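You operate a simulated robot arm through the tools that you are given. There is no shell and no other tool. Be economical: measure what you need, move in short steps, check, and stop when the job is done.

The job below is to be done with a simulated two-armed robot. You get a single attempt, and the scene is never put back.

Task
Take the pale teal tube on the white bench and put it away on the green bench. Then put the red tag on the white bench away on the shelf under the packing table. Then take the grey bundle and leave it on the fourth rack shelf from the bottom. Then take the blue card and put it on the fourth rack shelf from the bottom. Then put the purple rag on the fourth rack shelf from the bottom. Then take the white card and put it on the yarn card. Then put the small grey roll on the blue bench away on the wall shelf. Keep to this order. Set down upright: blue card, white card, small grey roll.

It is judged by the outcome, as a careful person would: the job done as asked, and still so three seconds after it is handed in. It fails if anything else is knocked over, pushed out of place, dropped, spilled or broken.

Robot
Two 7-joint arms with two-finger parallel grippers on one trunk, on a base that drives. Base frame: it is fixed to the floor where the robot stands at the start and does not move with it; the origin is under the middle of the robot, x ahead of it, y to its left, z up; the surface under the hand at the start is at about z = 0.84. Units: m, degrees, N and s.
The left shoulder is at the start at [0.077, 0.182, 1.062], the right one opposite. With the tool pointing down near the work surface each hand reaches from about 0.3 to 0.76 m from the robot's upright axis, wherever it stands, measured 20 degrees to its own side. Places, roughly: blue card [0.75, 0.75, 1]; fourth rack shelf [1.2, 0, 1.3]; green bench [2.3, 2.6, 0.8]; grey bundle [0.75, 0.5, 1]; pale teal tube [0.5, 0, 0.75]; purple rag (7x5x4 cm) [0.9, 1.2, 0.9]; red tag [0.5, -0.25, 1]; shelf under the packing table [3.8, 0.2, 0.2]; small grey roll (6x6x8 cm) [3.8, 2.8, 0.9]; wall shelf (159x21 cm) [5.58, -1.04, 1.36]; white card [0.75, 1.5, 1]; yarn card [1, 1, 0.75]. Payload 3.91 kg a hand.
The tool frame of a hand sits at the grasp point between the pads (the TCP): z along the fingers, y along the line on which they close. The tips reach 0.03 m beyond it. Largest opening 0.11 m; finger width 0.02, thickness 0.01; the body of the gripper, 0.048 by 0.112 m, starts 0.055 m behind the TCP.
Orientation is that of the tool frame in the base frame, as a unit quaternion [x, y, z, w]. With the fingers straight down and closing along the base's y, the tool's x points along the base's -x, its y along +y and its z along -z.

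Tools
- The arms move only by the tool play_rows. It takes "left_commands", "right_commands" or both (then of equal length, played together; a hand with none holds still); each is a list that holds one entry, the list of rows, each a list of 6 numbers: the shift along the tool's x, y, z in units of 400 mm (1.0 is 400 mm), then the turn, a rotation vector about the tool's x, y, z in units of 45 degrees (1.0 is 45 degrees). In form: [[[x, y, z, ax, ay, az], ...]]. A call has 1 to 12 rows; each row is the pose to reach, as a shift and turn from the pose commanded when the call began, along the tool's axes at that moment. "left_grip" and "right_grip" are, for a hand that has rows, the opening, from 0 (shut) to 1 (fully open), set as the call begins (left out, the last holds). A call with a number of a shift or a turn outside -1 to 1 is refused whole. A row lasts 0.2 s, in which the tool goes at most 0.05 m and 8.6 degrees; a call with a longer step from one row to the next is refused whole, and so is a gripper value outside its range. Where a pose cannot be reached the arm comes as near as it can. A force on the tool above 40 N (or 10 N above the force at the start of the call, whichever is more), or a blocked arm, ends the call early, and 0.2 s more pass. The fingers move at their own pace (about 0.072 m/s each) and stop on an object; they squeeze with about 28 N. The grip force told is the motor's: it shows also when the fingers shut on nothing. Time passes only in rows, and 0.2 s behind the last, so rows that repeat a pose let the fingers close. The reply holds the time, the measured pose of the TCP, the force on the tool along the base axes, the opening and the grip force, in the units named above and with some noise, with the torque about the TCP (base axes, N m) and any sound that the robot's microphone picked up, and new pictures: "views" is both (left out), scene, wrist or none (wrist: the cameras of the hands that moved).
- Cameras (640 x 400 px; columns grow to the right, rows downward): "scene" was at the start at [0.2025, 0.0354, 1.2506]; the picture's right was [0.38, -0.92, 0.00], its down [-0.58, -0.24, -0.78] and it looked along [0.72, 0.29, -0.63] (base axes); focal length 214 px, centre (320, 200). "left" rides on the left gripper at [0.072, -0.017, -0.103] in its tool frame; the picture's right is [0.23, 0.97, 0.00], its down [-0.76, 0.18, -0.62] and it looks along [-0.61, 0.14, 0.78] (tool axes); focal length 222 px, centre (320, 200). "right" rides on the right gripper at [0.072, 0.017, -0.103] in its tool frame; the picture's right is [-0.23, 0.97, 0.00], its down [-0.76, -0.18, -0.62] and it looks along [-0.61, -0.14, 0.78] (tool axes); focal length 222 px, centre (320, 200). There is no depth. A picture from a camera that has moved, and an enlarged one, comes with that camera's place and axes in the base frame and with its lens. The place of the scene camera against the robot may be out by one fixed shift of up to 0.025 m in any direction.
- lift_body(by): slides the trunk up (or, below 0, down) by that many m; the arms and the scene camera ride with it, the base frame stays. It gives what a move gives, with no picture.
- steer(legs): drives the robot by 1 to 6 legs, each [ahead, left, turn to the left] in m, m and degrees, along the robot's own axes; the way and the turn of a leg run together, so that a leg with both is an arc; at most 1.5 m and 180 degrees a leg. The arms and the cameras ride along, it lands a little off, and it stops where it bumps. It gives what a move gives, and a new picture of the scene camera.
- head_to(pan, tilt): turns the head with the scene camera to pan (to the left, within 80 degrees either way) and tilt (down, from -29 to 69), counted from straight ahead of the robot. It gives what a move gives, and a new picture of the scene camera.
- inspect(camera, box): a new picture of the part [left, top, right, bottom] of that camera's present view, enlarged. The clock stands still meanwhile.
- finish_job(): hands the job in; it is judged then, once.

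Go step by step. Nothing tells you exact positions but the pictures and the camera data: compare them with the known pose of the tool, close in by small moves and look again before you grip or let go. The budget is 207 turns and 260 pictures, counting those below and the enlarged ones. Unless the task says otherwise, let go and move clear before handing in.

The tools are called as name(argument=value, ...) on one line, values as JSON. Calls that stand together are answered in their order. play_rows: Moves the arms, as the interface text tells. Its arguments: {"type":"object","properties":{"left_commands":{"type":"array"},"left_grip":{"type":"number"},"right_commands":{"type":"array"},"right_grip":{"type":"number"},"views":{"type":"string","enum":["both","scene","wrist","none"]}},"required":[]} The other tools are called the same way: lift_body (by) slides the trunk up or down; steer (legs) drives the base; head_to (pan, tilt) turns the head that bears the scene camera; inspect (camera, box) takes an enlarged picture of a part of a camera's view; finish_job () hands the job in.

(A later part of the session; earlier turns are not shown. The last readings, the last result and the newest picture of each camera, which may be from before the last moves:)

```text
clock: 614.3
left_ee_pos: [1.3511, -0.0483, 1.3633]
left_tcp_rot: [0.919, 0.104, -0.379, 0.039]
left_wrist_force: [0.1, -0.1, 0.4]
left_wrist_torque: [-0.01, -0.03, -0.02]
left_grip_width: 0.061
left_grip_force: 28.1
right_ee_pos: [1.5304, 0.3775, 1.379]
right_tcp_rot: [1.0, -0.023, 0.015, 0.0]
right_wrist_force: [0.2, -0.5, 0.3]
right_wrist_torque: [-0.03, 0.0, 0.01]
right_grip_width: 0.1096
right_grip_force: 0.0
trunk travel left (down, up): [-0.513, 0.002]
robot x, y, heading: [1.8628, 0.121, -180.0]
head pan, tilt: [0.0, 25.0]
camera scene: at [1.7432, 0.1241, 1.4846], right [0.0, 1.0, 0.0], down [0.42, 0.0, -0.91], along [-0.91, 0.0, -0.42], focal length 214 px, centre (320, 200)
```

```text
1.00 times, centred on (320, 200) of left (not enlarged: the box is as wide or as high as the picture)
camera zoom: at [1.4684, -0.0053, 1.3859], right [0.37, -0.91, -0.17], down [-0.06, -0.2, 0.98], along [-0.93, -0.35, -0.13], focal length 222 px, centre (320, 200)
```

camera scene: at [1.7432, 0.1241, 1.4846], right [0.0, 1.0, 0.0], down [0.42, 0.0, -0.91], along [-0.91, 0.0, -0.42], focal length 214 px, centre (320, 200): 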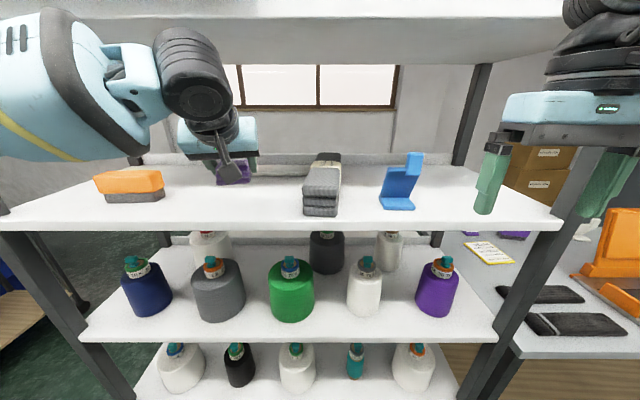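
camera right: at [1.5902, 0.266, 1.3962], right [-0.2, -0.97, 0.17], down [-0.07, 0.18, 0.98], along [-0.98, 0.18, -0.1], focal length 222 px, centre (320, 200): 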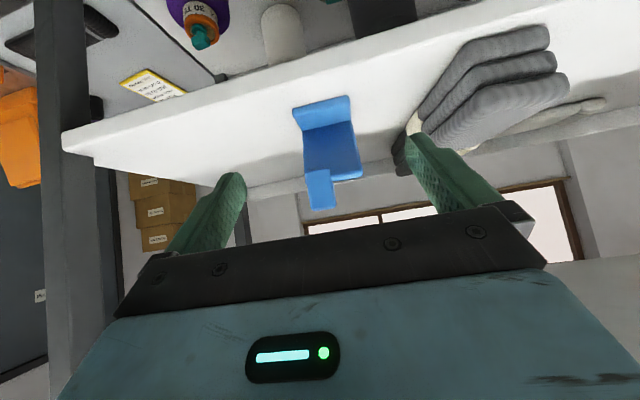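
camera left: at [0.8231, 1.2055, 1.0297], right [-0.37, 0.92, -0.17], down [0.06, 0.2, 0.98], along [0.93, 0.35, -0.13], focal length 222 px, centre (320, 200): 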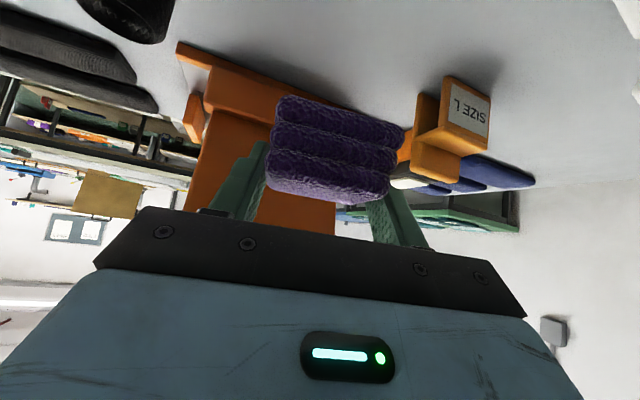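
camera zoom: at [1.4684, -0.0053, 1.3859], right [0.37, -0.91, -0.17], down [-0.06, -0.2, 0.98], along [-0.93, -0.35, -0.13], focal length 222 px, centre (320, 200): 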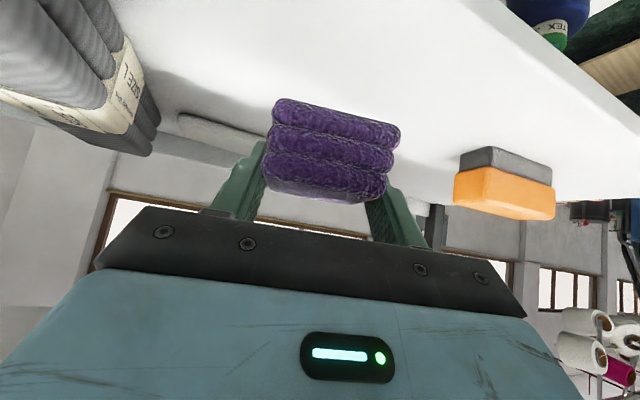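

Good position. Lowering until light contact.

play_rows(left_commands=[[[0.035, 0, 0.036, 0, 0, 0], [0.07, 0, 0.071, 0, 0, 0], [0.1, 0, 0.101, 0, 0, 0], [0.109, 0, 0.11, 0, 0, 0], [0.116, 0, 0.117, 0, 0, 0], [0.122, 0, 0.123, 0, 0, 0], [0.127, 0, 0.128, 0, 0, 0]]], views="wrist")

```text
clock: 615.9
left_ee_pos: [1.3502, -0.0481, 1.2929]
left_tcp_rot: [0.917, 0.104, -0.382, 0.04]
left_wrist_force: [-1.7, -0.5, 11.4]
left_wrist_torque: [-0.29, -0.39, -0.09]
left_grip_width: 0.0609
left_grip_force: 28.5
right_ee_pos: [1.5298, 0.3778, 1.3797]
right_tcp_rot: [1.0, -0.024, 0.016, 0.0]
right_wrist_force: [0.1, -0.8, -0.1]
right_wrist_torque: [0.0, -0.02, 0.0]
right_grip_width: 0.11
right_grip_force: 0.1
trunk travel left (down, up): [-0.513, 0.002]
robot x, y, heading: [1.86, 0.1211, -179.9]
head pan, tilt: [0.0, 25.0]
camera left: at [1.4675, -0.0045, 1.315], right [0.37, -0.91, -0.17], down [-0.05, -0.2, 0.98], along [-0.93, -0.35, -0.12], focal length 222 px, centre (320, 200)
```

left: 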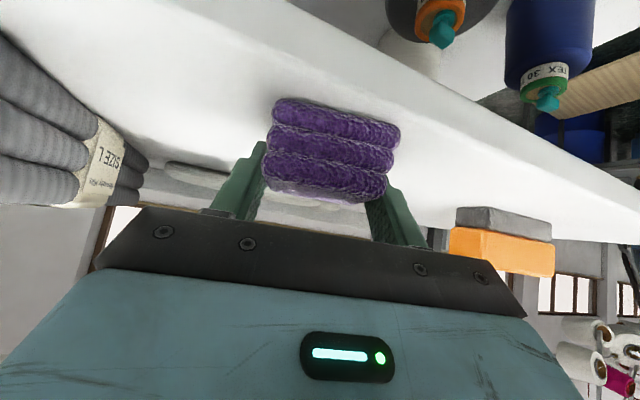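

Contact. Opening and withdrawing.

play_rows(left_commands=[[[0, 0, 0, 0, 0, 0], [0, 0, 0, 0, 0, 0], [0, 0, 0, 0, 0, 0]]], left_grip=1, views="none")

play_rows(left_commands=[[[0, 0, -0.06, 0, 0, 0], [0, 0, -0.14, 0, 0, 0], [0, 0, -0.22, 0, 0, 0], [0.05, 0, -0.28, 0, 0, 0], [0.1, 0, -0.34, 0, 0, 0]]], views="scene")

```text
clock: 616.7
left_ee_pos: [1.3495, -0.0481, 1.2891]
left_tcp_rot: [0.918, 0.104, -0.38, 0.039]
left_wrist_force: [-0.8, 0.6, -0.4]
left_wrist_torque: [0.01, -0.01, 0.01]
left_grip_width: 0.1098
left_grip_force: 0.0
right_ee_pos: [1.5291, 0.3778, 1.3786]
right_tcp_rot: [1.0, -0.023, 0.017, 0.0]
right_wrist_force: [0.2, 0.2, 0.5]
right_wrist_torque: [-0.01, -0.02, -0.03]
right_grip_width: 0.11
right_grip_force: 0.1
trunk travel left (down, up): [-0.513, 0.002]
robot x, y, heading: [1.8602, 0.1209, -179.9]
head pan, tilt: [0.0, 25.0]
```

```text
clock: 617.9
left_ee_pos: [1.4727, -0.0234, 1.3585]
left_tcp_rot: [0.918, 0.104, -0.381, 0.039]
left_wrist_force: [-0.2, 0.3, 1.4]
left_wrist_torque: [0.01, -0.02, 0.02]
left_grip_width: 0.11
left_grip_force: 0.1
right_ee_pos: [1.5307, 0.3778, 1.3796]
right_tcp_rot: [1.0, -0.024, 0.015, 0.0]
right_wrist_force: [1.4, -0.1, 0.3]
right_wrist_torque: [0.05, 0.0, -0.01]
right_grip_width: 0.1099
right_grip_force: 0.0
trunk travel left (down, up): [-0.513, 0.002]
robot x, y, heading: [1.8601, 0.1213, -179.8]
head pan, tilt: [0.0, 25.0]
camera scene: at [1.7434, 0.1242, 1.4845], right [0.0, 1.0, 0.0], down [0.42, 0.0, -0.91], along [-0.91, 0.0, -0.42], focal length 214 px, centre (320, 200)
```

scene: 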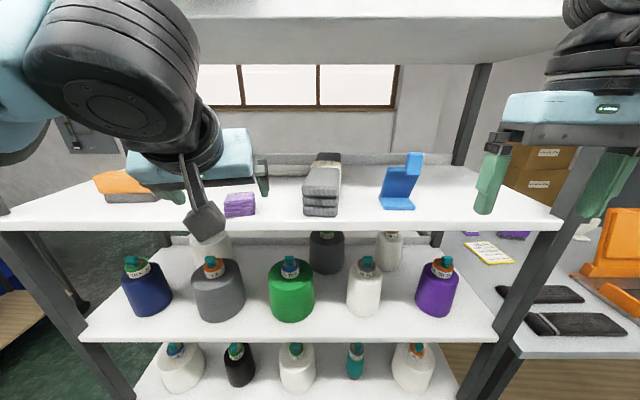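

All three items sit on the fourth shelf. Next is the white card; I'm backing off, straightening the left hand and returning to the side bench.

steer(legs=[[-0.37, 0, 0], [0, 0, -90]])

play_rows(left_commands=[[[0, 0, -0.02, 0.037, 0.16, 0.037], [0, 0, -0.03, 0.075, 0.32, 0.075], [0, 0, -0.04, 0.11, 0.48, 0.11], [0, 0, -0.05, 0.11, 0.66, 0.11], [0, 0, -0.06, 0.11, 0.82, 0.11], [0, 0, -0.07, 0.1, 0.98, 0.1]]], views="none")

steer(legs=[[-1.38, 0, 0], [0, 1.25, 1.5], [0, 1.25, 0], [0, 0, -90], [0, 1.15, 0], [0, 1.2, 0]])

```text
clock: 624.2
left_ee_pos: [2.0933, 0.5148, 1.3594]
left_tcp_rot: [0.717, -0.583, -0.293, -0.244]
left_wrist_force: [0.1, -0.1, -0.1]
left_wrist_torque: [0.0, 0.02, 0.0]
left_grip_width: 0.1102
left_grip_force: 0.1
right_ee_pos: [2.4935, 0.4495, 1.3795]
right_tcp_rot: [-0.683, 0.73, -0.011, -0.012]
right_wrist_force: [-0.3, 0.5, 1.0]
right_wrist_torque: [-0.01, 0.02, -0.01]
right_grip_width: 0.11
right_grip_force: 0.1
trunk travel left (down, up): [-0.513, 0.002]
robot x, y, heading: [2.2326, 0.1217, 88.9]
head pan, tilt: [0.0, 25.0]
camera scene: at [2.2166, 0.2284, 1.4844], right [1.0, -0.02, 0.0], down [-0.01, -0.42, -0.91], along [0.02, 0.91, -0.42], focal length 214 px, centre (320, 200)
```

scene: 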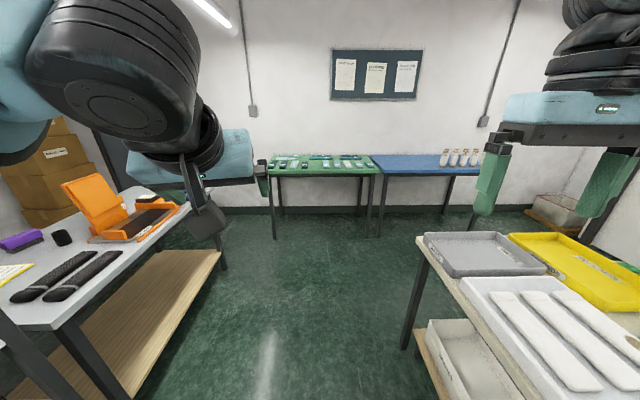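

```text
clock: 625.6
left_ee_pos: [2.0802, 0.4891, 1.374]
left_tcp_rot: [0.741, -0.671, 0.011, -0.022]
left_wrist_force: [0.2, 0.7, -0.4]
left_wrist_torque: [0.03, 0.03, -0.01]
left_grip_width: 0.11
left_grip_force: 0.1
left hand out of reach, approached as far as the arm can: row 6
right_ee_pos: [2.4916, 0.4486, 1.3777]
right_tcp_rot: [-0.682, 0.731, -0.012, -0.011]
right_wrist_force: [-0.7, 0.3, 0.2]
right_wrist_torque: [0.01, 0.01, 0.0]
right_grip_width: 0.11
right_grip_force: 0.0
trunk travel left (down, up): [-0.513, 0.002]
robot x, y, heading: [2.2269, 0.122, 89.1]
head pan, tilt: [0.0, 25.0]
```

```text
clock: 677.8
left_ee_pos: [0.0295, 1.1776, 1.3759]
left_tcp_rot: [-0.082, 0.996, -0.024, 0.009]
left_wrist_force: [0.5, -0.1, 0.0]
left_wrist_torque: [0.03, -0.03, 0.0]
left_grip_width: 0.11
left_grip_force: 0.1
right_ee_pos: [0.0144, 0.7628, 1.3788]
right_tcp_rot: [0.002, 1.0, 0.0, -0.017]
right_wrist_force: [-0.2, 0.2, -0.4]
right_wrist_torque: [-0.01, -0.02, 0.03]
right_grip_width: 0.1101
right_grip_force: 0.1
trunk travel left (down, up): [-0.513, 0.002]
robot x, y, heading: [-0.3311, 1.0069, 2.7]
head pan, tilt: [0.0, 25.0]
camera scene: at [-0.2402, 1.0124, 1.4844], right [0.04, -1.0, 0.0], down [-0.42, -0.02, -0.91], along [0.91, 0.04, -0.42], focal length 214 px, centre (320, 200)
```

scene: 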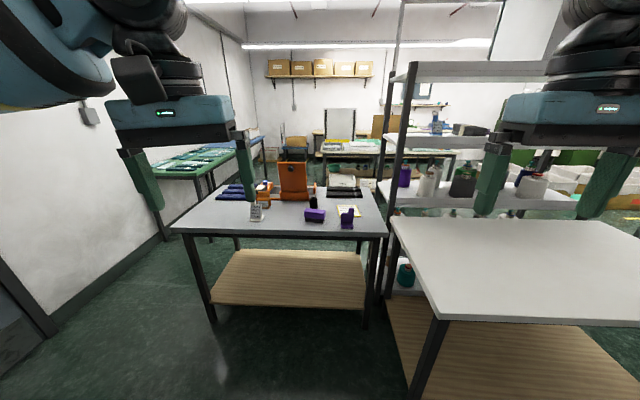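

I'll use the right hand for the white card: pick it from y≈1.65, then place from y≈1.08. I'm lowering the trunk and driving to the card.

lift_body(by=-0.189)

steer(legs=[[0, 0.62, -2.7], [0.58, 0, 0]])

head_to(pan=-15, tilt=45)

```text
clock: 679.9
left_ee_pos: [0.0285, 1.1768, 1.1867]
left_tcp_rot: [-0.082, 0.996, -0.024, 0.011]
left_wrist_force: [0.2, -0.1, -0.5]
left_wrist_torque: [0.01, -0.01, 0.02]
left_grip_width: 0.1102
left_grip_force: 0.0
right_ee_pos: [0.0255, 0.7635, 1.1799]
right_tcp_rot: [0.002, 0.999, 0.001, -0.037]
right_wrist_force: [0.0, 0.6, -0.1]
right_wrist_torque: [0.02, 0.0, 0.01]
right_grip_width: 0.11
right_grip_force: 0.0
trunk travel left (down, up): [-0.324, 0.191]
robot x, y, heading: [-0.3285, 1.0033, 2.5]
head pan, tilt: [0.0, 25.0]
```

```text
clock: 688.7
left_ee_pos: [0.5975, 1.782, 1.1865]
left_tcp_rot: [-0.06, 0.998, -0.024, 0.01]
left_wrist_force: [1.2, 0.2, -0.2]
left_wrist_torque: [-0.02, -0.03, 0.02]
left_grip_width: 0.1097
left_grip_force: 0.1
right_ee_pos: [0.5764, 1.3697, 1.1794]
right_tcp_rot: [0.025, 0.999, 0.002, -0.037]
right_wrist_force: [0.6, 0.6, -0.3]
right_wrist_torque: [0.01, -0.01, 0.0]
right_grip_width: 0.11
right_grip_force: 0.1
trunk travel left (down, up): [-0.324, 0.191]
robot x, y, heading: [0.2295, 1.6249, 0.1]
head pan, tilt: [0.0, 25.0]
camera scene: at [0.4495, 1.6292, 1.2711], right [0.0, -1.0, 0.0], down [-0.42, 0.0, -0.91], along [0.91, 0.0, -0.42], focal length 214 px, centre (320, 200)
```

scene: 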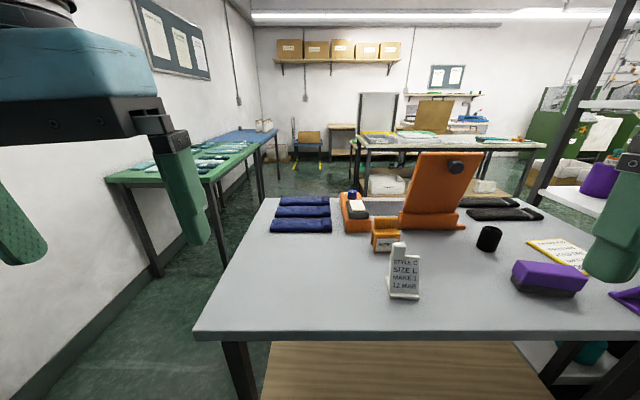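

```text
clock: 689.6
left_ee_pos: [0.6005, 1.784, 1.1818]
left_tcp_rot: [-0.063, 0.998, -0.02, 0.01]
left_wrist_force: [34.7, -26.7, -64.3]
left_wrist_torque: [4.42, -2.58, 3.41]
left_grip_width: 0.1097
left_grip_force: 0.1
right_ee_pos: [0.5758, 1.3696, 1.1793]
right_tcp_rot: [0.024, 0.999, 0.002, -0.036]
right_wrist_force: [-0.4, 0.1, -0.4]
right_wrist_torque: [-0.01, 0.0, -0.03]
right_grip_width: 0.1099
right_grip_force: 0.2
trunk travel left (down, up): [-0.324, 0.191]
robot x, y, heading: [0.2348, 1.6262, -0.3]
head pan, tilt: [-15.0, 45.0]
camera scene: at [0.4449, 1.6205, 1.257], right [-0.1, -0.99, 0.0], down [-0.56, 0.06, -0.83], along [0.82, -0.08, -0.56], focal length 214 px, centre (320, 200)
```

scene: 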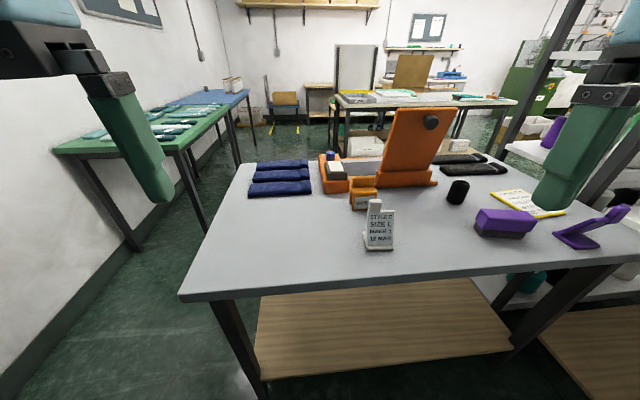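

The head brushed the left hand, which sits too close. I'm moving that hand outward.

play_rows(left_commands=[[[-0.03, 0.08, 0, 0, 0, 0], [-0.06, 0.16, 0, 0, 0, 0], [-0.06, 0.26, 0, 0, 0, 0]]], views="none")

head_to(pan=-15, tilt=45)

inspect(camera="scene", box=[200, 130, 420, 270])

```text
clock: 690.4
left_ee_pos: [0.6093, 1.8898, 1.1822]
left_tcp_rot: [-0.059, 0.998, -0.025, 0.01]
left_wrist_force: [-0.9, 1.0, -0.6]
left_wrist_torque: [-0.01, 0.01, -0.02]
left_grip_width: 0.1099
left_grip_force: 0.0
right_ee_pos: [0.5743, 1.3712, 1.1794]
right_tcp_rot: [0.025, 0.999, 0.0, -0.037]
right_wrist_force: [-0.8, -1.0, -0.3]
right_wrist_torque: [-0.01, 0.0, 0.0]
right_grip_width: 0.1099
right_grip_force: 0.1
trunk travel left (down, up): [-0.324, 0.191]
robot x, y, heading: [0.2342, 1.6276, -0.1]
head pan, tilt: [-15.0, 45.0]
```

```text
clock: 691.0
left_ee_pos: [0.6094, 1.8881, 1.1805]
left_tcp_rot: [-0.06, 0.998, -0.025, 0.01]
left_wrist_force: [0.4, -0.1, -0.4]
left_wrist_torque: [-0.02, 0.01, 0.02]
left_grip_width: 0.1099
left_grip_force: 0.1
right_ee_pos: [0.5754, 1.3704, 1.1801]
right_tcp_rot: [0.024, 0.999, 0.001, -0.037]
right_wrist_force: [0.4, -0.1, 0.8]
right_wrist_torque: [-0.03, -0.02, -0.01]
right_grip_width: 0.1101
right_grip_force: 0.0
trunk travel left (down, up): [-0.324, 0.191]
robot x, y, heading: [0.2291, 1.6277, -0.1]
head pan, tilt: [-15.0, 45.0]
camera scene: at [0.4357, 1.608, 1.2406], right [-0.26, -0.97, 0.0], down [-0.68, 0.18, -0.71], along [0.68, -0.18, -0.71], focal length 214 px, centre (320, 200)
```

scene: 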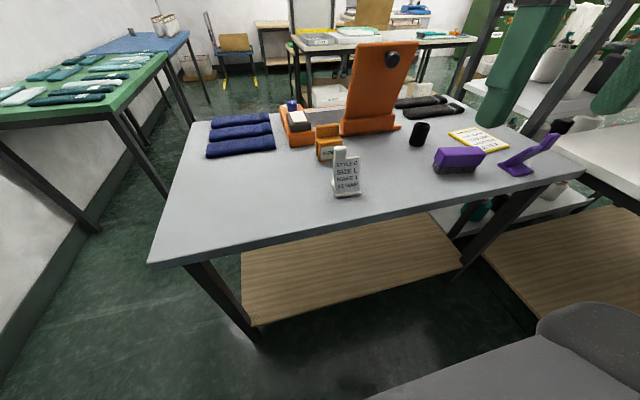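

```text
2.86 times, centred on (310, 200) of scene
camera zoom: at [0.4357, 1.608, 1.2406], right [-0.26, -0.97, 0.0], down [-0.68, 0.18, -0.71], along [0.68, -0.18, -0.71], focal length 613 px, centre (349, 200)
```

zoom: 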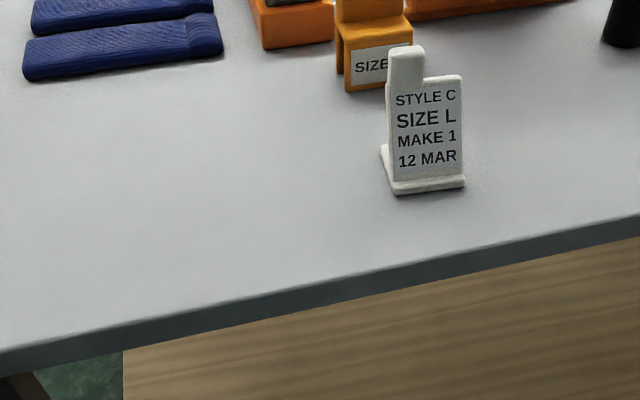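

The white card stands near (0.83, 1.435). I'm moving the right hand above it for a wrist view.

play_rows(right_commands=[[[-0.07, 0.04, 0.06, 0, -0.09, 0], [-0.14, 0.08, 0.12, 0, -0.09, 0], [-0.21, 0.12, 0.19, 0, -0.09, 0], [-0.275, 0.15, 0.25, 0, -0.09, 0], [-0.275, 0.15, 0.25, 0, -0.09, 0]]], right_grip=1, views="none")

inspect(camera="right", box=[160, 0, 520, 230])

```text
clock: 692.2
left_ee_pos: [0.6091, 1.8883, 1.1814]
left_tcp_rot: [-0.06, 0.998, -0.024, 0.009]
left_wrist_force: [-0.4, -0.2, 1.1]
left_wrist_torque: [0.01, -0.03, 0.03]
left_grip_width: 0.1101
left_grip_force: 0.0
right_ee_pos: [0.6825, 1.4259, 1.0722]
right_tcp_rot: [0.026, 1.0, 0.001, -0.001]
right_wrist_force: [-0.3, -0.4, 0.1]
right_wrist_torque: [-0.02, 0.0, -0.02]
right_grip_width: 0.11
right_grip_force: 0.0
trunk travel left (down, up): [-0.324, 0.191]
robot x, y, heading: [0.2347, 1.6252, -0.0]
head pan, tilt: [-15.0, 45.0]
```

```text
1.74 times, centred on (340, 115) of right
camera zoom: at [0.6115, 1.4466, 1.176], right [0.28, 0.96, 0.0], down [0.75, -0.22, 0.62], along [0.6, -0.17, -0.78], focal length 386 px, centre (285, 348)
```

zoom: 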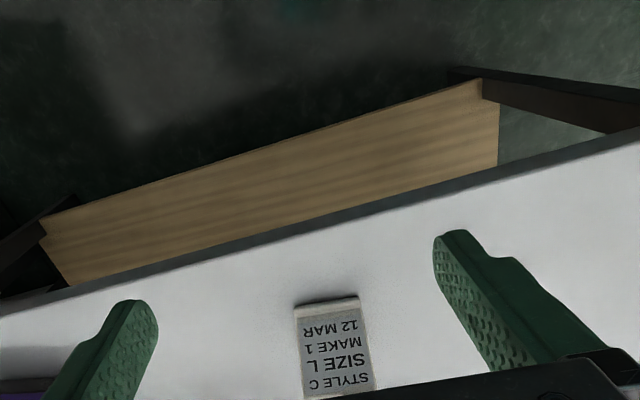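

The plate faces the robot, about 7 cm wide, with its base edge at x≈0.82 and a tab up to about z≈0.99. I'm moving over it and taking another look before lowering.

play_rows(right_commands=[[[-0.1, 0.01, 0, 0, 0, 0.03], [-0.2, 0.02, 0, 0, 0, 0.03], [-0.3, 0.03, 0, 0, 0, 0.03], [-0.37, 0.032, 0.04, 0, 0, 0.03], [-0.37, 0.032, 0.04, 0, 0, 0.03]]])

```text
clock: 693.4
left_ee_pos: [0.609, 1.8877, 1.1814]
left_tcp_rot: [-0.06, 0.998, -0.024, 0.01]
left_wrist_force: [0.4, -0.3, 0.0]
left_wrist_torque: [0.0, 0.02, 0.01]
left_grip_width: 0.1098
left_grip_force: 0.0
right_ee_pos: [0.8298, 1.43, 1.0546]
right_tcp_rot: [0.037, 0.999, -0.001, -0.001]
right_wrist_force: [-0.3, -0.2, 0.3]
right_wrist_torque: [0.0, -0.01, -0.05]
right_grip_width: 0.11
right_grip_force: 0.0
trunk travel left (down, up): [-0.324, 0.191]
robot x, y, heading: [0.2325, 1.6254, 0.3]
head pan, tilt: [-15.0, 45.0]
camera scene: at [0.4352, 1.6081, 1.2406], right [-0.26, -0.97, 0.0], down [-0.68, 0.18, -0.71], along [0.68, -0.18, -0.71], focal length 214 px, centre (320, 200)
camera right: at [0.7609, 1.4523, 1.1592], right [0.3, 0.95, 0.0], down [0.75, -0.23, 0.62], along [0.59, -0.18, -0.78], focal length 222 px, centre (320, 200)
```

scene: 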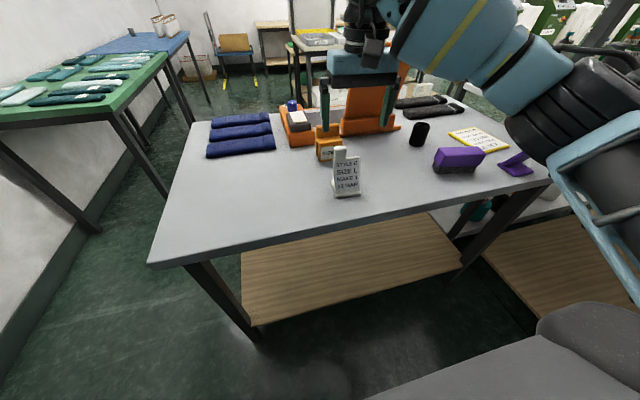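
right: 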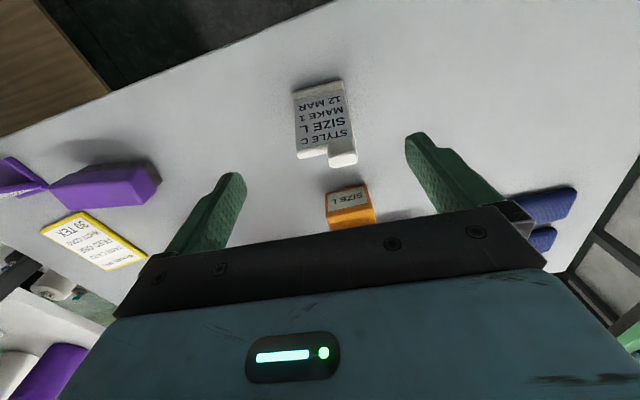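

The card leans back about 20°, with its tab top at about (0.866, 1.445, 0.96). I'm lowering to grip its side edges at z≈0.915.

play_rows(right_commands=[[[-0.0325, 0.0075, 0.08, 0, 0, 0], [-0.0325, 0.0075, 0.16, 0, 0, 0], [-0.0325, 0.0075, 0.24, 0, 0, 0], [-0.0325, 0.0075, 0.3, 0, 0, 0], [-0.0325, 0.0075, 0.348, 0, 0, 0], [-0.0325, 0.0075, 0.348, 0, 0, 0]]])

```text
clock: 694.8
left_ee_pos: [0.6092, 1.8877, 1.1821]
left_tcp_rot: [-0.06, 0.998, -0.024, 0.01]
left_wrist_force: [0.4, 0.0, 0.2]
left_wrist_torque: [0.0, 0.0, -0.02]
left_grip_width: 0.1102
left_grip_force: 0.0
right_ee_pos: [0.8421, 1.4306, 0.9163]
right_tcp_rot: [0.037, 0.999, 0.0, -0.001]
right_wrist_force: [-0.4, 0.2, -1.1]
right_wrist_torque: [0.01, -0.01, -0.02]
right_grip_width: 0.11
right_grip_force: 0.0
trunk travel left (down, up): [-0.324, 0.191]
robot x, y, heading: [0.2306, 1.6273, -0.1]
head pan, tilt: [-15.0, 45.0]
camera scene: at [0.4355, 1.6082, 1.2406], right [-0.26, -0.97, 0.0], down [-0.68, 0.18, -0.71], along [0.68, -0.18, -0.71], focal length 214 px, centre (320, 200)
camera right: at [0.7729, 1.4536, 1.0209], right [0.3, 0.95, 0.0], down [0.75, -0.23, 0.62], along [0.59, -0.18, -0.78], focal length 222 px, centre (320, 200)
```

scene: 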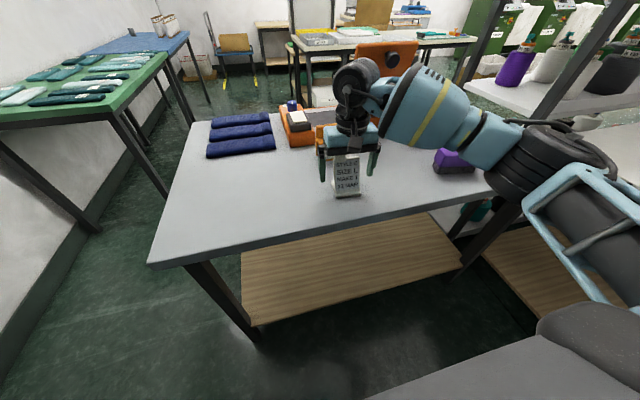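
right: 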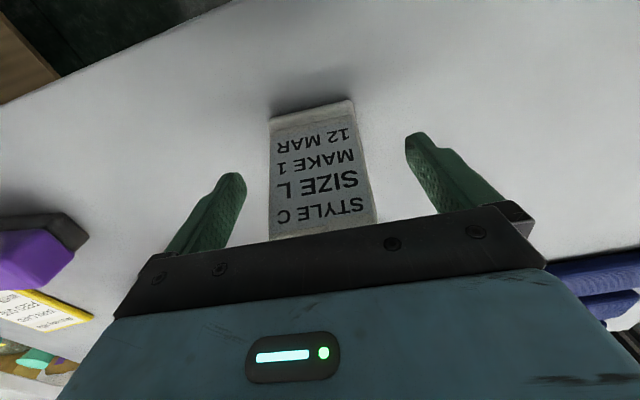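

Fingers straddle the card with no contact. Closing and lifting.

play_rows(right_commands=[[[0, 0, 0, 0, 0, 0], [0, 0, 0, 0, 0, 0], [0, 0, 0, 0, 0, 0], [0, 0, 0, 0, 0, 0]]], right_grip=0, views="none")

play_rows(right_commands=[[[0, 0, -0.03, 0, 0, 0], [0, 0, -0.08, 0, 0, 0], [0, 0, -0.16, 0, 0, 0], [0, 0, -0.25, 0, 0, 0]]])

```text
clock: 695.8
left_ee_pos: [0.6104, 1.8879, 1.1812]
left_tcp_rot: [-0.06, 0.998, -0.024, 0.009]
left_wrist_force: [-0.1, -0.1, 1.5]
left_wrist_torque: [-0.01, 0.01, 0.01]
left_grip_width: 0.1097
left_grip_force: 0.1
right_ee_pos: [0.843, 1.4314, 0.9165]
right_tcp_rot: [0.037, 0.999, 0.0, -0.002]
right_wrist_force: [-0.1, -0.2, -0.4]
right_wrist_torque: [0.0, -0.01, 0.01]
right_grip_width: 0.0668
right_grip_force: 28.3
trunk travel left (down, up): [-0.324, 0.191]
robot x, y, heading: [0.2332, 1.6275, 0.0]
head pan, tilt: [-15.0, 45.0]
```

```text
clock: 696.8
left_ee_pos: [0.6098, 1.8886, 1.1815]
left_tcp_rot: [-0.06, 0.998, -0.024, 0.01]
left_wrist_force: [0.2, 0.4, -0.5]
left_wrist_torque: [-0.02, -0.01, 0.01]
left_grip_width: 0.1096
left_grip_force: 0.0
right_ee_pos: [0.84, 1.4327, 1.0158]
right_tcp_rot: [0.036, 0.999, 0.001, -0.002]
right_wrist_force: [0.0, -0.6, -0.9]
right_wrist_torque: [0.02, 0.03, -0.01]
right_grip_width: 0.0669
right_grip_force: 28.1
trunk travel left (down, up): [-0.324, 0.191]
robot x, y, heading: [0.2319, 1.6256, -0.2]
head pan, tilt: [-15.0, 45.0]
camera scene: at [0.4353, 1.6084, 1.2406], right [-0.26, -0.97, 0.0], down [-0.68, 0.18, -0.71], along [0.68, -0.18, -0.71], focal length 214 px, centre (320, 200)
camera right: at [0.7701, 1.4546, 1.12], right [0.3, 0.95, 0.0], down [0.75, -0.23, 0.62], along [0.59, -0.18, -0.78], focal length 222 px, centre (320, 200)
```

scene: 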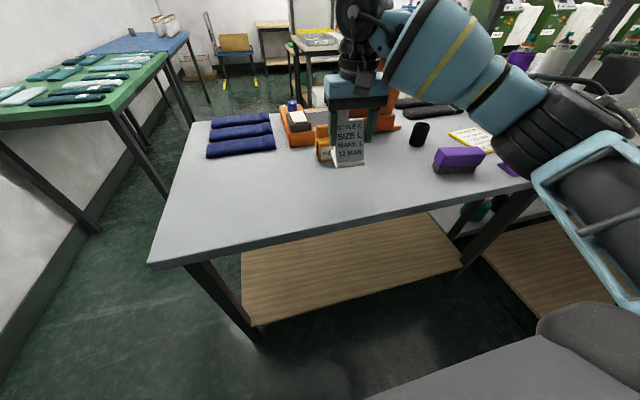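
right: 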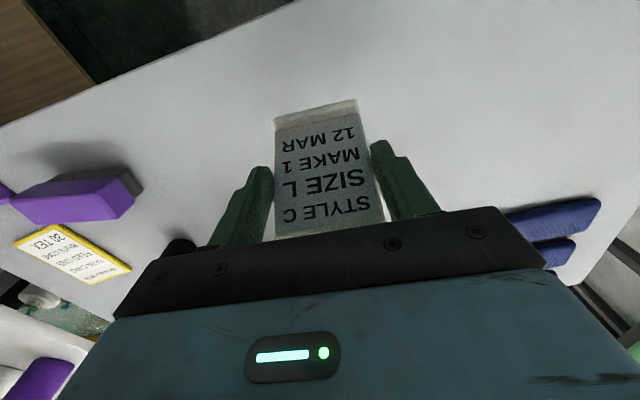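

The card is held upright. I'm raising it and sliding right to face the yarn card.

play_rows(right_commands=[[[0.0, 0, -0.12, 0, 0, 0], [0.08, 0, -0.2, 0, 0, 0], [0.18, 0, -0.24, 0, 0, 0], [0.28, 0, -0.24, 0, 0, 0], [0.36, 0, -0.24, 0, 0, 0]]], views="none")

steer(legs=[[0.06, -0.52, 0]])

head_to(pan=-5, tilt=45)

```text
clock: 698.0
left_ee_pos: [0.6105, 1.889, 1.1826]
left_tcp_rot: [-0.06, 0.998, -0.023, 0.009]
left_wrist_force: [-1.0, 0.0, 0.5]
left_wrist_torque: [0.01, 0.03, 0.03]
left_grip_width: 0.11
left_grip_force: 0.0
right_ee_pos: [0.6967, 1.4429, 1.112]
right_tcp_rot: [0.037, 0.999, 0.002, -0.001]
right_wrist_force: [0.6, 0.5, 0.4]
right_wrist_torque: [0.0, 0.0, 0.02]
right_grip_width: 0.067
right_grip_force: 27.7
trunk travel left (down, up): [-0.324, 0.191]
robot x, y, heading: [0.2367, 1.6274, 0.0]
head pan, tilt: [-15.0, 45.0]
```

```text
clock: 703.1
left_ee_pos: [0.6692, 1.3512, 1.1814]
left_tcp_rot: [-0.054, 0.998, -0.024, 0.009]
left_wrist_force: [0.0, -0.3, -0.7]
left_wrist_torque: [0.02, -0.03, -0.01]
left_grip_width: 0.11
left_grip_force: 0.0
right_ee_pos: [0.7513, 0.905, 1.1107]
right_tcp_rot: [0.042, 0.999, 0.001, -0.002]
right_wrist_force: [-0.5, 0.4, -1.8]
right_wrist_torque: [0.0, 0.04, 0.01]
right_grip_width: 0.0671
right_grip_force: 27.4
trunk travel left (down, up): [-0.324, 0.191]
robot x, y, heading: [0.2913, 1.0931, -0.8]
head pan, tilt: [-15.0, 45.0]
camera scene: at [0.4915, 1.0726, 1.2405], right [-0.27, -0.96, 0.0], down [-0.68, 0.19, -0.71], along [0.68, -0.19, -0.71], focal length 214 px, centre (320, 200)
```

scene: 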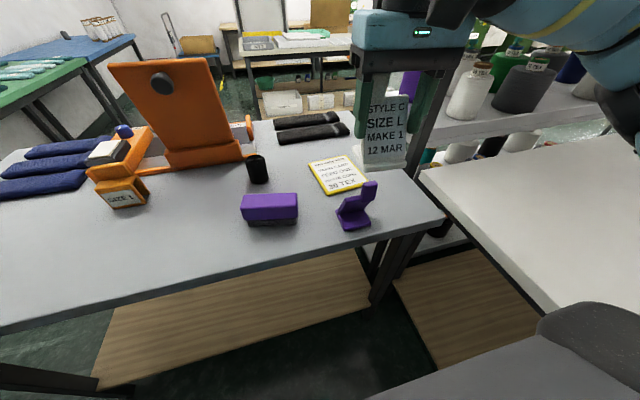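

```text
clock: 703.9
left_ee_pos: [0.6684, 1.3515, 1.1812]
left_tcp_rot: [-0.053, 0.998, -0.024, 0.01]
left_wrist_force: [-0.7, -0.7, -0.7]
left_wrist_torque: [0.0, 0.03, 0.0]
left_grip_width: 0.1099
left_grip_force: 0.1
right_ee_pos: [0.7511, 0.9039, 1.1114]
right_tcp_rot: [0.042, 0.999, 0.0, -0.001]
right_wrist_force: [-0.2, 0.1, 0.0]
right_wrist_torque: [0.02, 0.02, -0.02]
right_grip_width: 0.0669
right_grip_force: 27.6
trunk travel left (down, up): [-0.324, 0.191]
robot x, y, heading: [0.2885, 1.0952, -0.8]
head pan, tilt: [-5.0, 45.0]
camera scene: at [0.4942, 1.0866, 1.2406], right [-0.1, -0.99, 0.0], down [-0.7, 0.07, -0.71], along [0.7, -0.07, -0.71], focal length 214 px, centre (320, 200)
```

scene: 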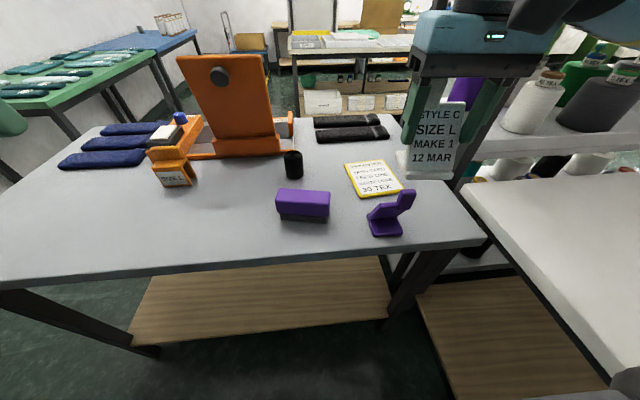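

The yarn card is centred near (0.98, 0.885). I'm edging forward and bringing the white card over it.

steer(legs=[[0.07, 0, 0.8]])

play_rows(right_commands=[[[-0.1, -0.01, 0, 0, 0, 0], [-0.2, -0.02, 0, 0, 0, 0], [-0.3, -0.03, 0, 0, 0, 0], [-0.4, -0.04, 0.02, 0, 0, 0], [-0.4, -0.04, 0.1, 0, 0, 0], [-0.4, -0.04, 0.1, 0, 0, 0]]])

```text
clock: 704.9
left_ee_pos: [0.7355, 1.3551, 1.1803]
left_tcp_rot: [-0.061, 0.998, -0.024, 0.009]
left_wrist_force: [0.7, -0.5, -0.5]
left_wrist_torque: [-0.03, 0.02, 0.0]
left_grip_width: 0.1097
left_grip_force: 0.0
right_ee_pos: [0.8237, 0.9092, 1.1115]
right_tcp_rot: [0.036, 0.999, 0.0, -0.002]
right_wrist_force: [-0.1, -0.7, -0.7]
right_wrist_torque: [0.0, 0.06, 0.0]
right_grip_width: 0.067
right_grip_force: 27.5
trunk travel left (down, up): [-0.324, 0.191]
robot x, y, heading: [0.3589, 1.0896, -0.0]
head pan, tilt: [-5.0, 45.0]
camera scene: at [0.5644, 1.0891, 1.2404], right [-0.09, -1.0, 0.0], down [-0.7, 0.06, -0.71], along [0.7, -0.06, -0.71], focal length 214 px, centre (320, 200)
```

scene: 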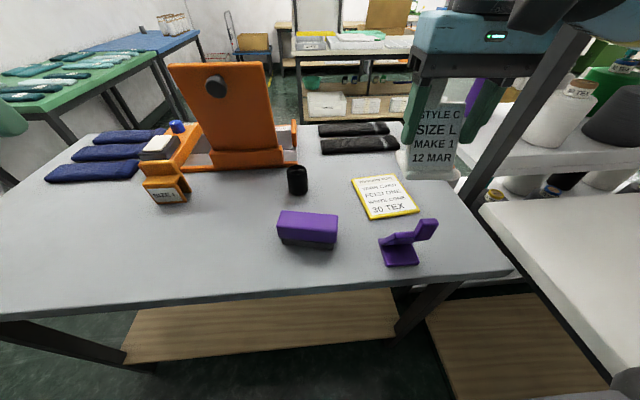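

```text
clock: 706.3
left_ee_pos: [0.7348, 1.3564, 1.1811]
left_tcp_rot: [-0.061, 0.998, -0.023, 0.009]
left_wrist_force: [-0.2, 0.3, 0.0]
left_wrist_torque: [-0.01, -0.01, -0.02]
left_grip_width: 0.1098
left_grip_force: 0.0
right_ee_pos: [0.9783, 0.881, 1.0706]
right_tcp_rot: [0.035, 0.999, 0.0, -0.002]
right_wrist_force: [0.8, 0.4, -0.2]
right_wrist_torque: [0.02, 0.0, 0.02]
right_grip_width: 0.0669
right_grip_force: 28.2
trunk travel left (down, up): [-0.324, 0.191]
robot x, y, heading: [0.3572, 1.0912, -0.1]
head pan, tilt: [-5.0, 45.0]
camera scene: at [0.5634, 1.0895, 1.2406], right [-0.09, -1.0, 0.0], down [-0.7, 0.06, -0.71], along [0.7, -0.06, -0.71], focal length 214 px, centre (320, 200)
camera right: at [0.9101, 0.9041, 1.1755], right [0.3, 0.96, 0.0], down [0.75, -0.23, 0.62], along [0.59, -0.18, -0.78], focal length 222 px, centre (320, 200)
```

scene: 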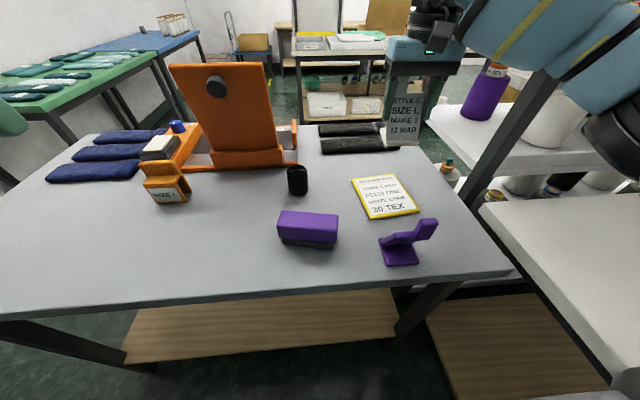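
right: 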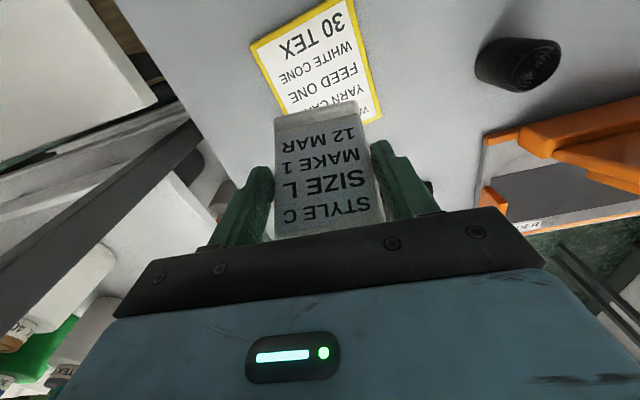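

The yarn card spans about x 0.90–1.04, y 0.82–0.95. I'm centring and lowering to light contact.

play_rows(right_commands=[[[0.028, 0.008, 0.08, 0, 0, 0], [0.028, 0.008, 0.18, 0, 0, 0], [0.028, 0.008, 0.28, 0, 0, 0], [0.028, 0.008, 0.34, 0, 0, 0], [0.028, 0.008, 0.355, 0, 0, 0], [0.028, 0.008, 0.365, 0, 0, 0], [0.028, 0.008, 0.372, 0, 0, 0]]])

```text
clock: 707.9
left_ee_pos: [0.7332, 1.3551, 1.1823]
left_tcp_rot: [-0.061, 0.998, -0.024, 0.01]
left_wrist_force: [0.7, -0.2, -0.2]
left_wrist_torque: [-0.01, 0.02, -0.01]
left_grip_width: 0.1102
left_grip_force: 0.1
right_ee_pos: [0.9688, 0.8861, 0.9254]
right_tcp_rot: [0.036, 0.999, 0.002, 0.002]
right_wrist_force: [0.7, -1.9, 20.2]
right_wrist_torque: [-0.15, 0.03, -0.01]
right_grip_width: 0.0673
right_grip_force: 27.8
trunk travel left (down, up): [-0.324, 0.191]
robot x, y, heading: [0.3601, 1.0912, 0.3]
head pan, tilt: [-5.0, 45.0]
camera scene: at [0.5619, 1.0894, 1.2411], right [-0.09, -1.0, 0.0], down [-0.7, 0.06, -0.71], along [0.71, -0.06, -0.71], focal length 214 px, centre (320, 200)
camera right: at [0.8999, 0.9086, 1.0296], right [0.3, 0.95, 0.0], down [0.74, -0.23, 0.63], along [0.6, -0.18, -0.78], focal length 222 px, centre (320, 200)
```

scene: 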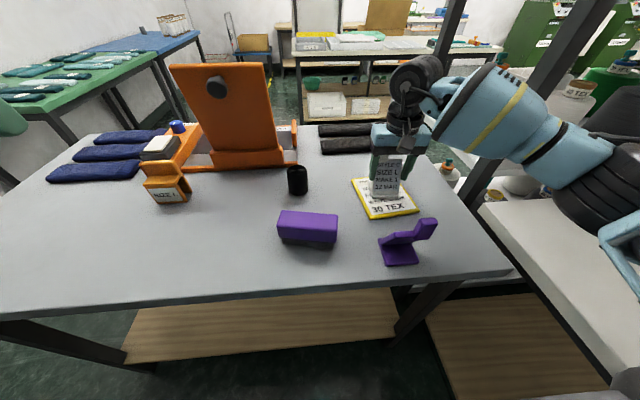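
right: 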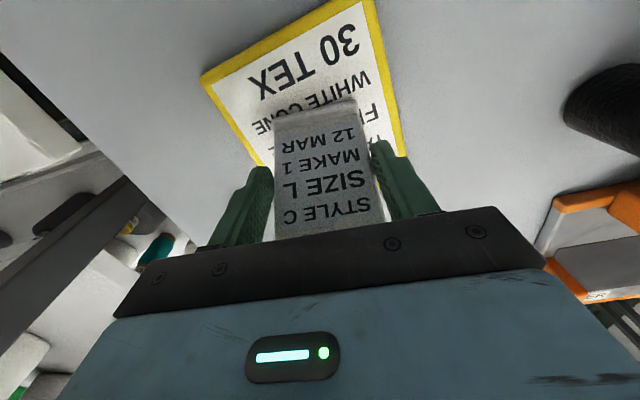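

The white card is on the yarn card with light contact. Opening and lifting straight up.

play_rows(right_commands=[[[0, 0, -0.003, 0, 0, 0], [0, 0, -0.003, 0, 0, 0], [0, 0, -0.003, 0, 0, 0]]], right_grip=1, views="none")

play_rows(right_commands=[[[0, 0, -0.08, 0, 0, 0], [0, 0, -0.18, 0, 0, 0], [0, 0, -0.28, 0, 0, 0], [0, 0, -0.38, 0, 0, 0], [0.1, 0, -0.42, 0, 0, 0], [0.2, 0, -0.45, 0, 0, 0]]])

```text
clock: 708.7
left_ee_pos: [0.7344, 1.3554, 1.181]
left_tcp_rot: [-0.061, 0.998, -0.024, 0.009]
left_wrist_force: [0.5, 0.4, 0.0]
left_wrist_torque: [0.0, 0.0, 0.02]
left_grip_width: 0.1099
left_grip_force: 0.0
right_ee_pos: [0.971, 0.8857, 0.9231]
right_tcp_rot: [0.036, 0.999, 0.0, -0.002]
right_wrist_force: [-1.0, -0.4, -0.2]
right_wrist_torque: [0.0, 0.01, 0.02]
right_grip_width: 0.1099
right_grip_force: 0.0
trunk travel left (down, up): [-0.324, 0.191]
robot x, y, heading: [0.3617, 1.0945, -0.1]
head pan, tilt: [-5.0, 45.0]
```

```text
clock: 710.1
left_ee_pos: [0.7342, 1.3565, 1.1809]
left_tcp_rot: [-0.061, 0.998, -0.025, 0.009]
left_wrist_force: [-0.2, 0.2, -0.4]
left_wrist_torque: [-0.01, -0.02, 0.0]
left_grip_width: 0.1102
left_grip_force: 0.0
right_ee_pos: [0.8899, 0.894, 1.1033]
right_tcp_rot: [0.036, 0.999, 0.0, -0.002]
right_wrist_force: [-0.3, -0.4, 1.1]
right_wrist_torque: [0.03, 0.02, 0.0]
right_grip_width: 0.11
right_grip_force: 0.0
trunk travel left (down, up): [-0.324, 0.191]
robot x, y, heading: [0.3601, 1.0917, -0.2]
head pan, tilt: [-5.0, 45.0]
camera scene: at [0.5628, 1.0891, 1.2407], right [-0.09, -1.0, 0.0], down [-0.7, 0.06, -0.71], along [0.7, -0.06, -0.71], focal length 214 px, centre (320, 200)
camera right: at [0.8214, 0.9157, 1.2076], right [0.3, 0.96, 0.0], down [0.75, -0.23, 0.62], along [0.59, -0.18, -0.78], focal length 222 px, centre (320, 200)
```

scene: 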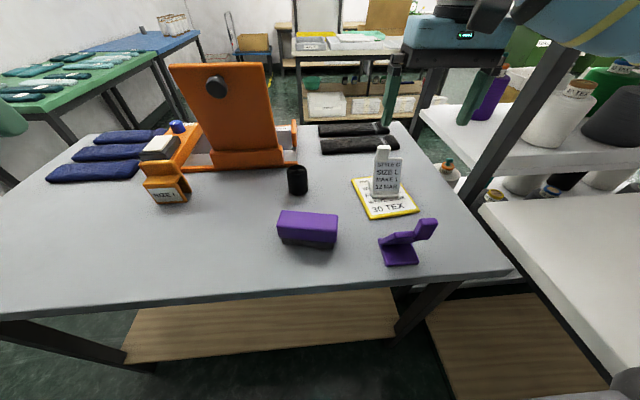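
right: 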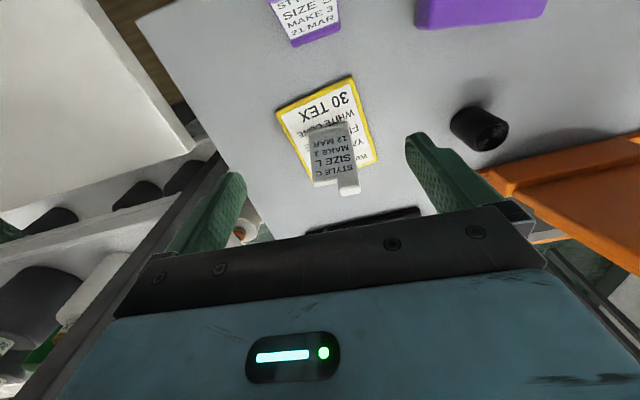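

The white card stands on the yarn card. The last item is the small grey roll on the blue bench; I'm driving round to it.

play_rows(right_commands=[[[0.1, 0, -0.03, 0, 0, 0], [0.2, 0, -0.05, 0, 0, 0], [0.3, 0, -0.06, 0, 0, 0]]], views="none")

steer(legs=[[-0.67, 0, 0], [0, -1.15, 0], [0, -1.15, 0], [0, 0, 90], [0, -1.2, 0], [0, 0, 0.5]])

```text
clock: 710.9
left_ee_pos: [0.7333, 1.3556, 1.1809]
left_tcp_rot: [-0.061, 0.998, -0.023, 0.009]
left_wrist_force: [-0.2, 0.5, 0.6]
left_wrist_torque: [-0.03, -0.03, 0.01]
left_grip_width: 0.1099
left_grip_force: 0.1
right_ee_pos: [0.7709, 0.903, 1.1272]
right_tcp_rot: [0.036, 0.999, 0.002, -0.001]
right_wrist_force: [-0.8, 0.3, 0.7]
right_wrist_torque: [0.0, 0.01, 0.04]
right_grip_width: 0.1101
right_grip_force: 0.1
trunk travel left (down, up): [-0.324, 0.191]
robot x, y, heading: [0.3571, 1.0918, -0.3]
head pan, tilt: [-5.0, 45.0]
```

```text
clock: 749.4
left_ee_pos: [0.6481, -0.8842, 1.1815]
left_tcp_rot: [0.749, -0.662, 0.011, -0.024]
left_wrist_force: [-0.2, -0.7, 0.1]
left_wrist_torque: [0.03, -0.01, 0.02]
left_grip_width: 0.11
left_grip_force: 0.1
right_ee_pos: [1.1024, -0.844, 1.1256]
right_tcp_rot: [-0.683, 0.73, -0.001, -0.002]
right_wrist_force: [-0.3, 0.5, 0.3]
right_wrist_torque: [-0.02, -0.03, 0.02]
right_grip_width: 0.1101
right_grip_force: 0.1
trunk travel left (down, up): [-0.324, 0.191]
robot x, y, heading: [0.9118, -1.258, 90.2]
head pan, tilt: [-5.0, 45.0]
camera scene: at [0.9034, -1.0355, 1.2406], right [1.0, -0.08, 0.0], down [-0.06, -0.7, -0.71], along [0.06, 0.7, -0.71], focal length 214 px, centre (320, 200)
```

scene: 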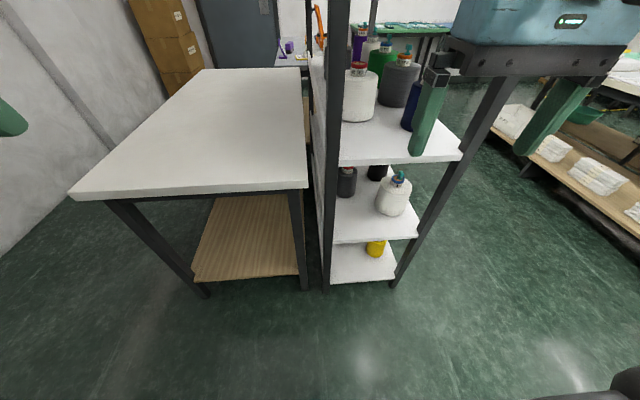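

steer(legs=[[0, -1.25, -0.2], [1.45, 0, 0], [1.35, 0, 0]])

head_to(pan=-40, tilt=15)

```text
clock: 773.8
left_ee_pos: [1.891, 1.943, 1.1818]
left_tcp_rot: [0.748, -0.663, 0.011, -0.024]
left_wrist_force: [0.2, 0.0, 0.1]
left_wrist_torque: [0.0, -0.03, 0.03]
left_grip_width: 0.1099
left_grip_force: 0.1
right_ee_pos: [2.3455, 1.9805, 1.1257]
right_tcp_rot: [-0.681, 0.733, 0.0, -0.001]
right_wrist_force: [-0.2, 0.3, -1.0]
right_wrist_torque: [0.02, -0.03, 0.03]
right_grip_width: 0.1102
right_grip_force: 0.1
trunk travel left (down, up): [-0.324, 0.191]
robot x, y, heading: [2.1537, 1.565, 90.2]
head pan, tilt: [-5.0, 45.0]
camera scene: at [2.1451, 1.7892, 1.2405], right [1.0, -0.09, 0.0], down [-0.06, -0.7, -0.71], along [0.06, 0.7, -0.71], focal length 214 px, centre (320, 200)
```

scene: 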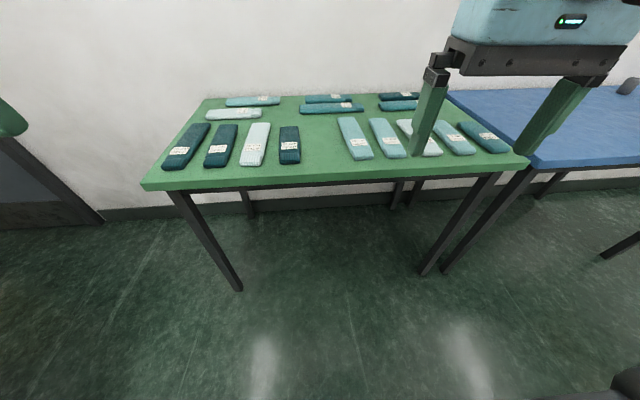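

```text
clock: 774.9
left_ee_pos: [1.8918, 1.9415, 1.1817]
left_tcp_rot: [0.748, -0.664, 0.01, -0.024]
left_wrist_force: [0.7, 0.0, 0.3]
left_wrist_torque: [-0.02, 0.0, -0.01]
left_grip_width: 0.1096
left_grip_force: 0.0
right_ee_pos: [2.3459, 1.9795, 1.1255]
right_tcp_rot: [-0.681, 0.733, 0.0, -0.001]
right_wrist_force: [-0.1, -0.2, 0.3]
right_wrist_torque: [0.0, 0.01, -0.01]
right_grip_width: 0.11
right_grip_force: 0.0
trunk travel left (down, up): [-0.324, 0.191]
robot x, y, heading: [2.1526, 1.5631, 90.1]
head pan, tilt: [-40.0, 15.0]
camera scene: at [2.198, 1.7796, 1.2873], right [0.77, -0.64, 0.0], down [-0.17, -0.2, -0.97], along [0.62, 0.74, -0.26], focal length 214 px, centre (320, 200)
```

scene: 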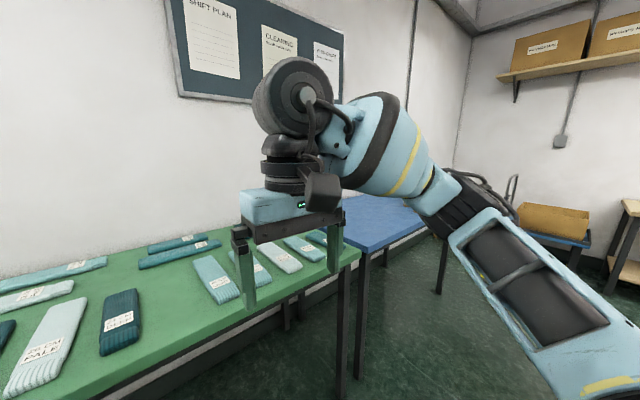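

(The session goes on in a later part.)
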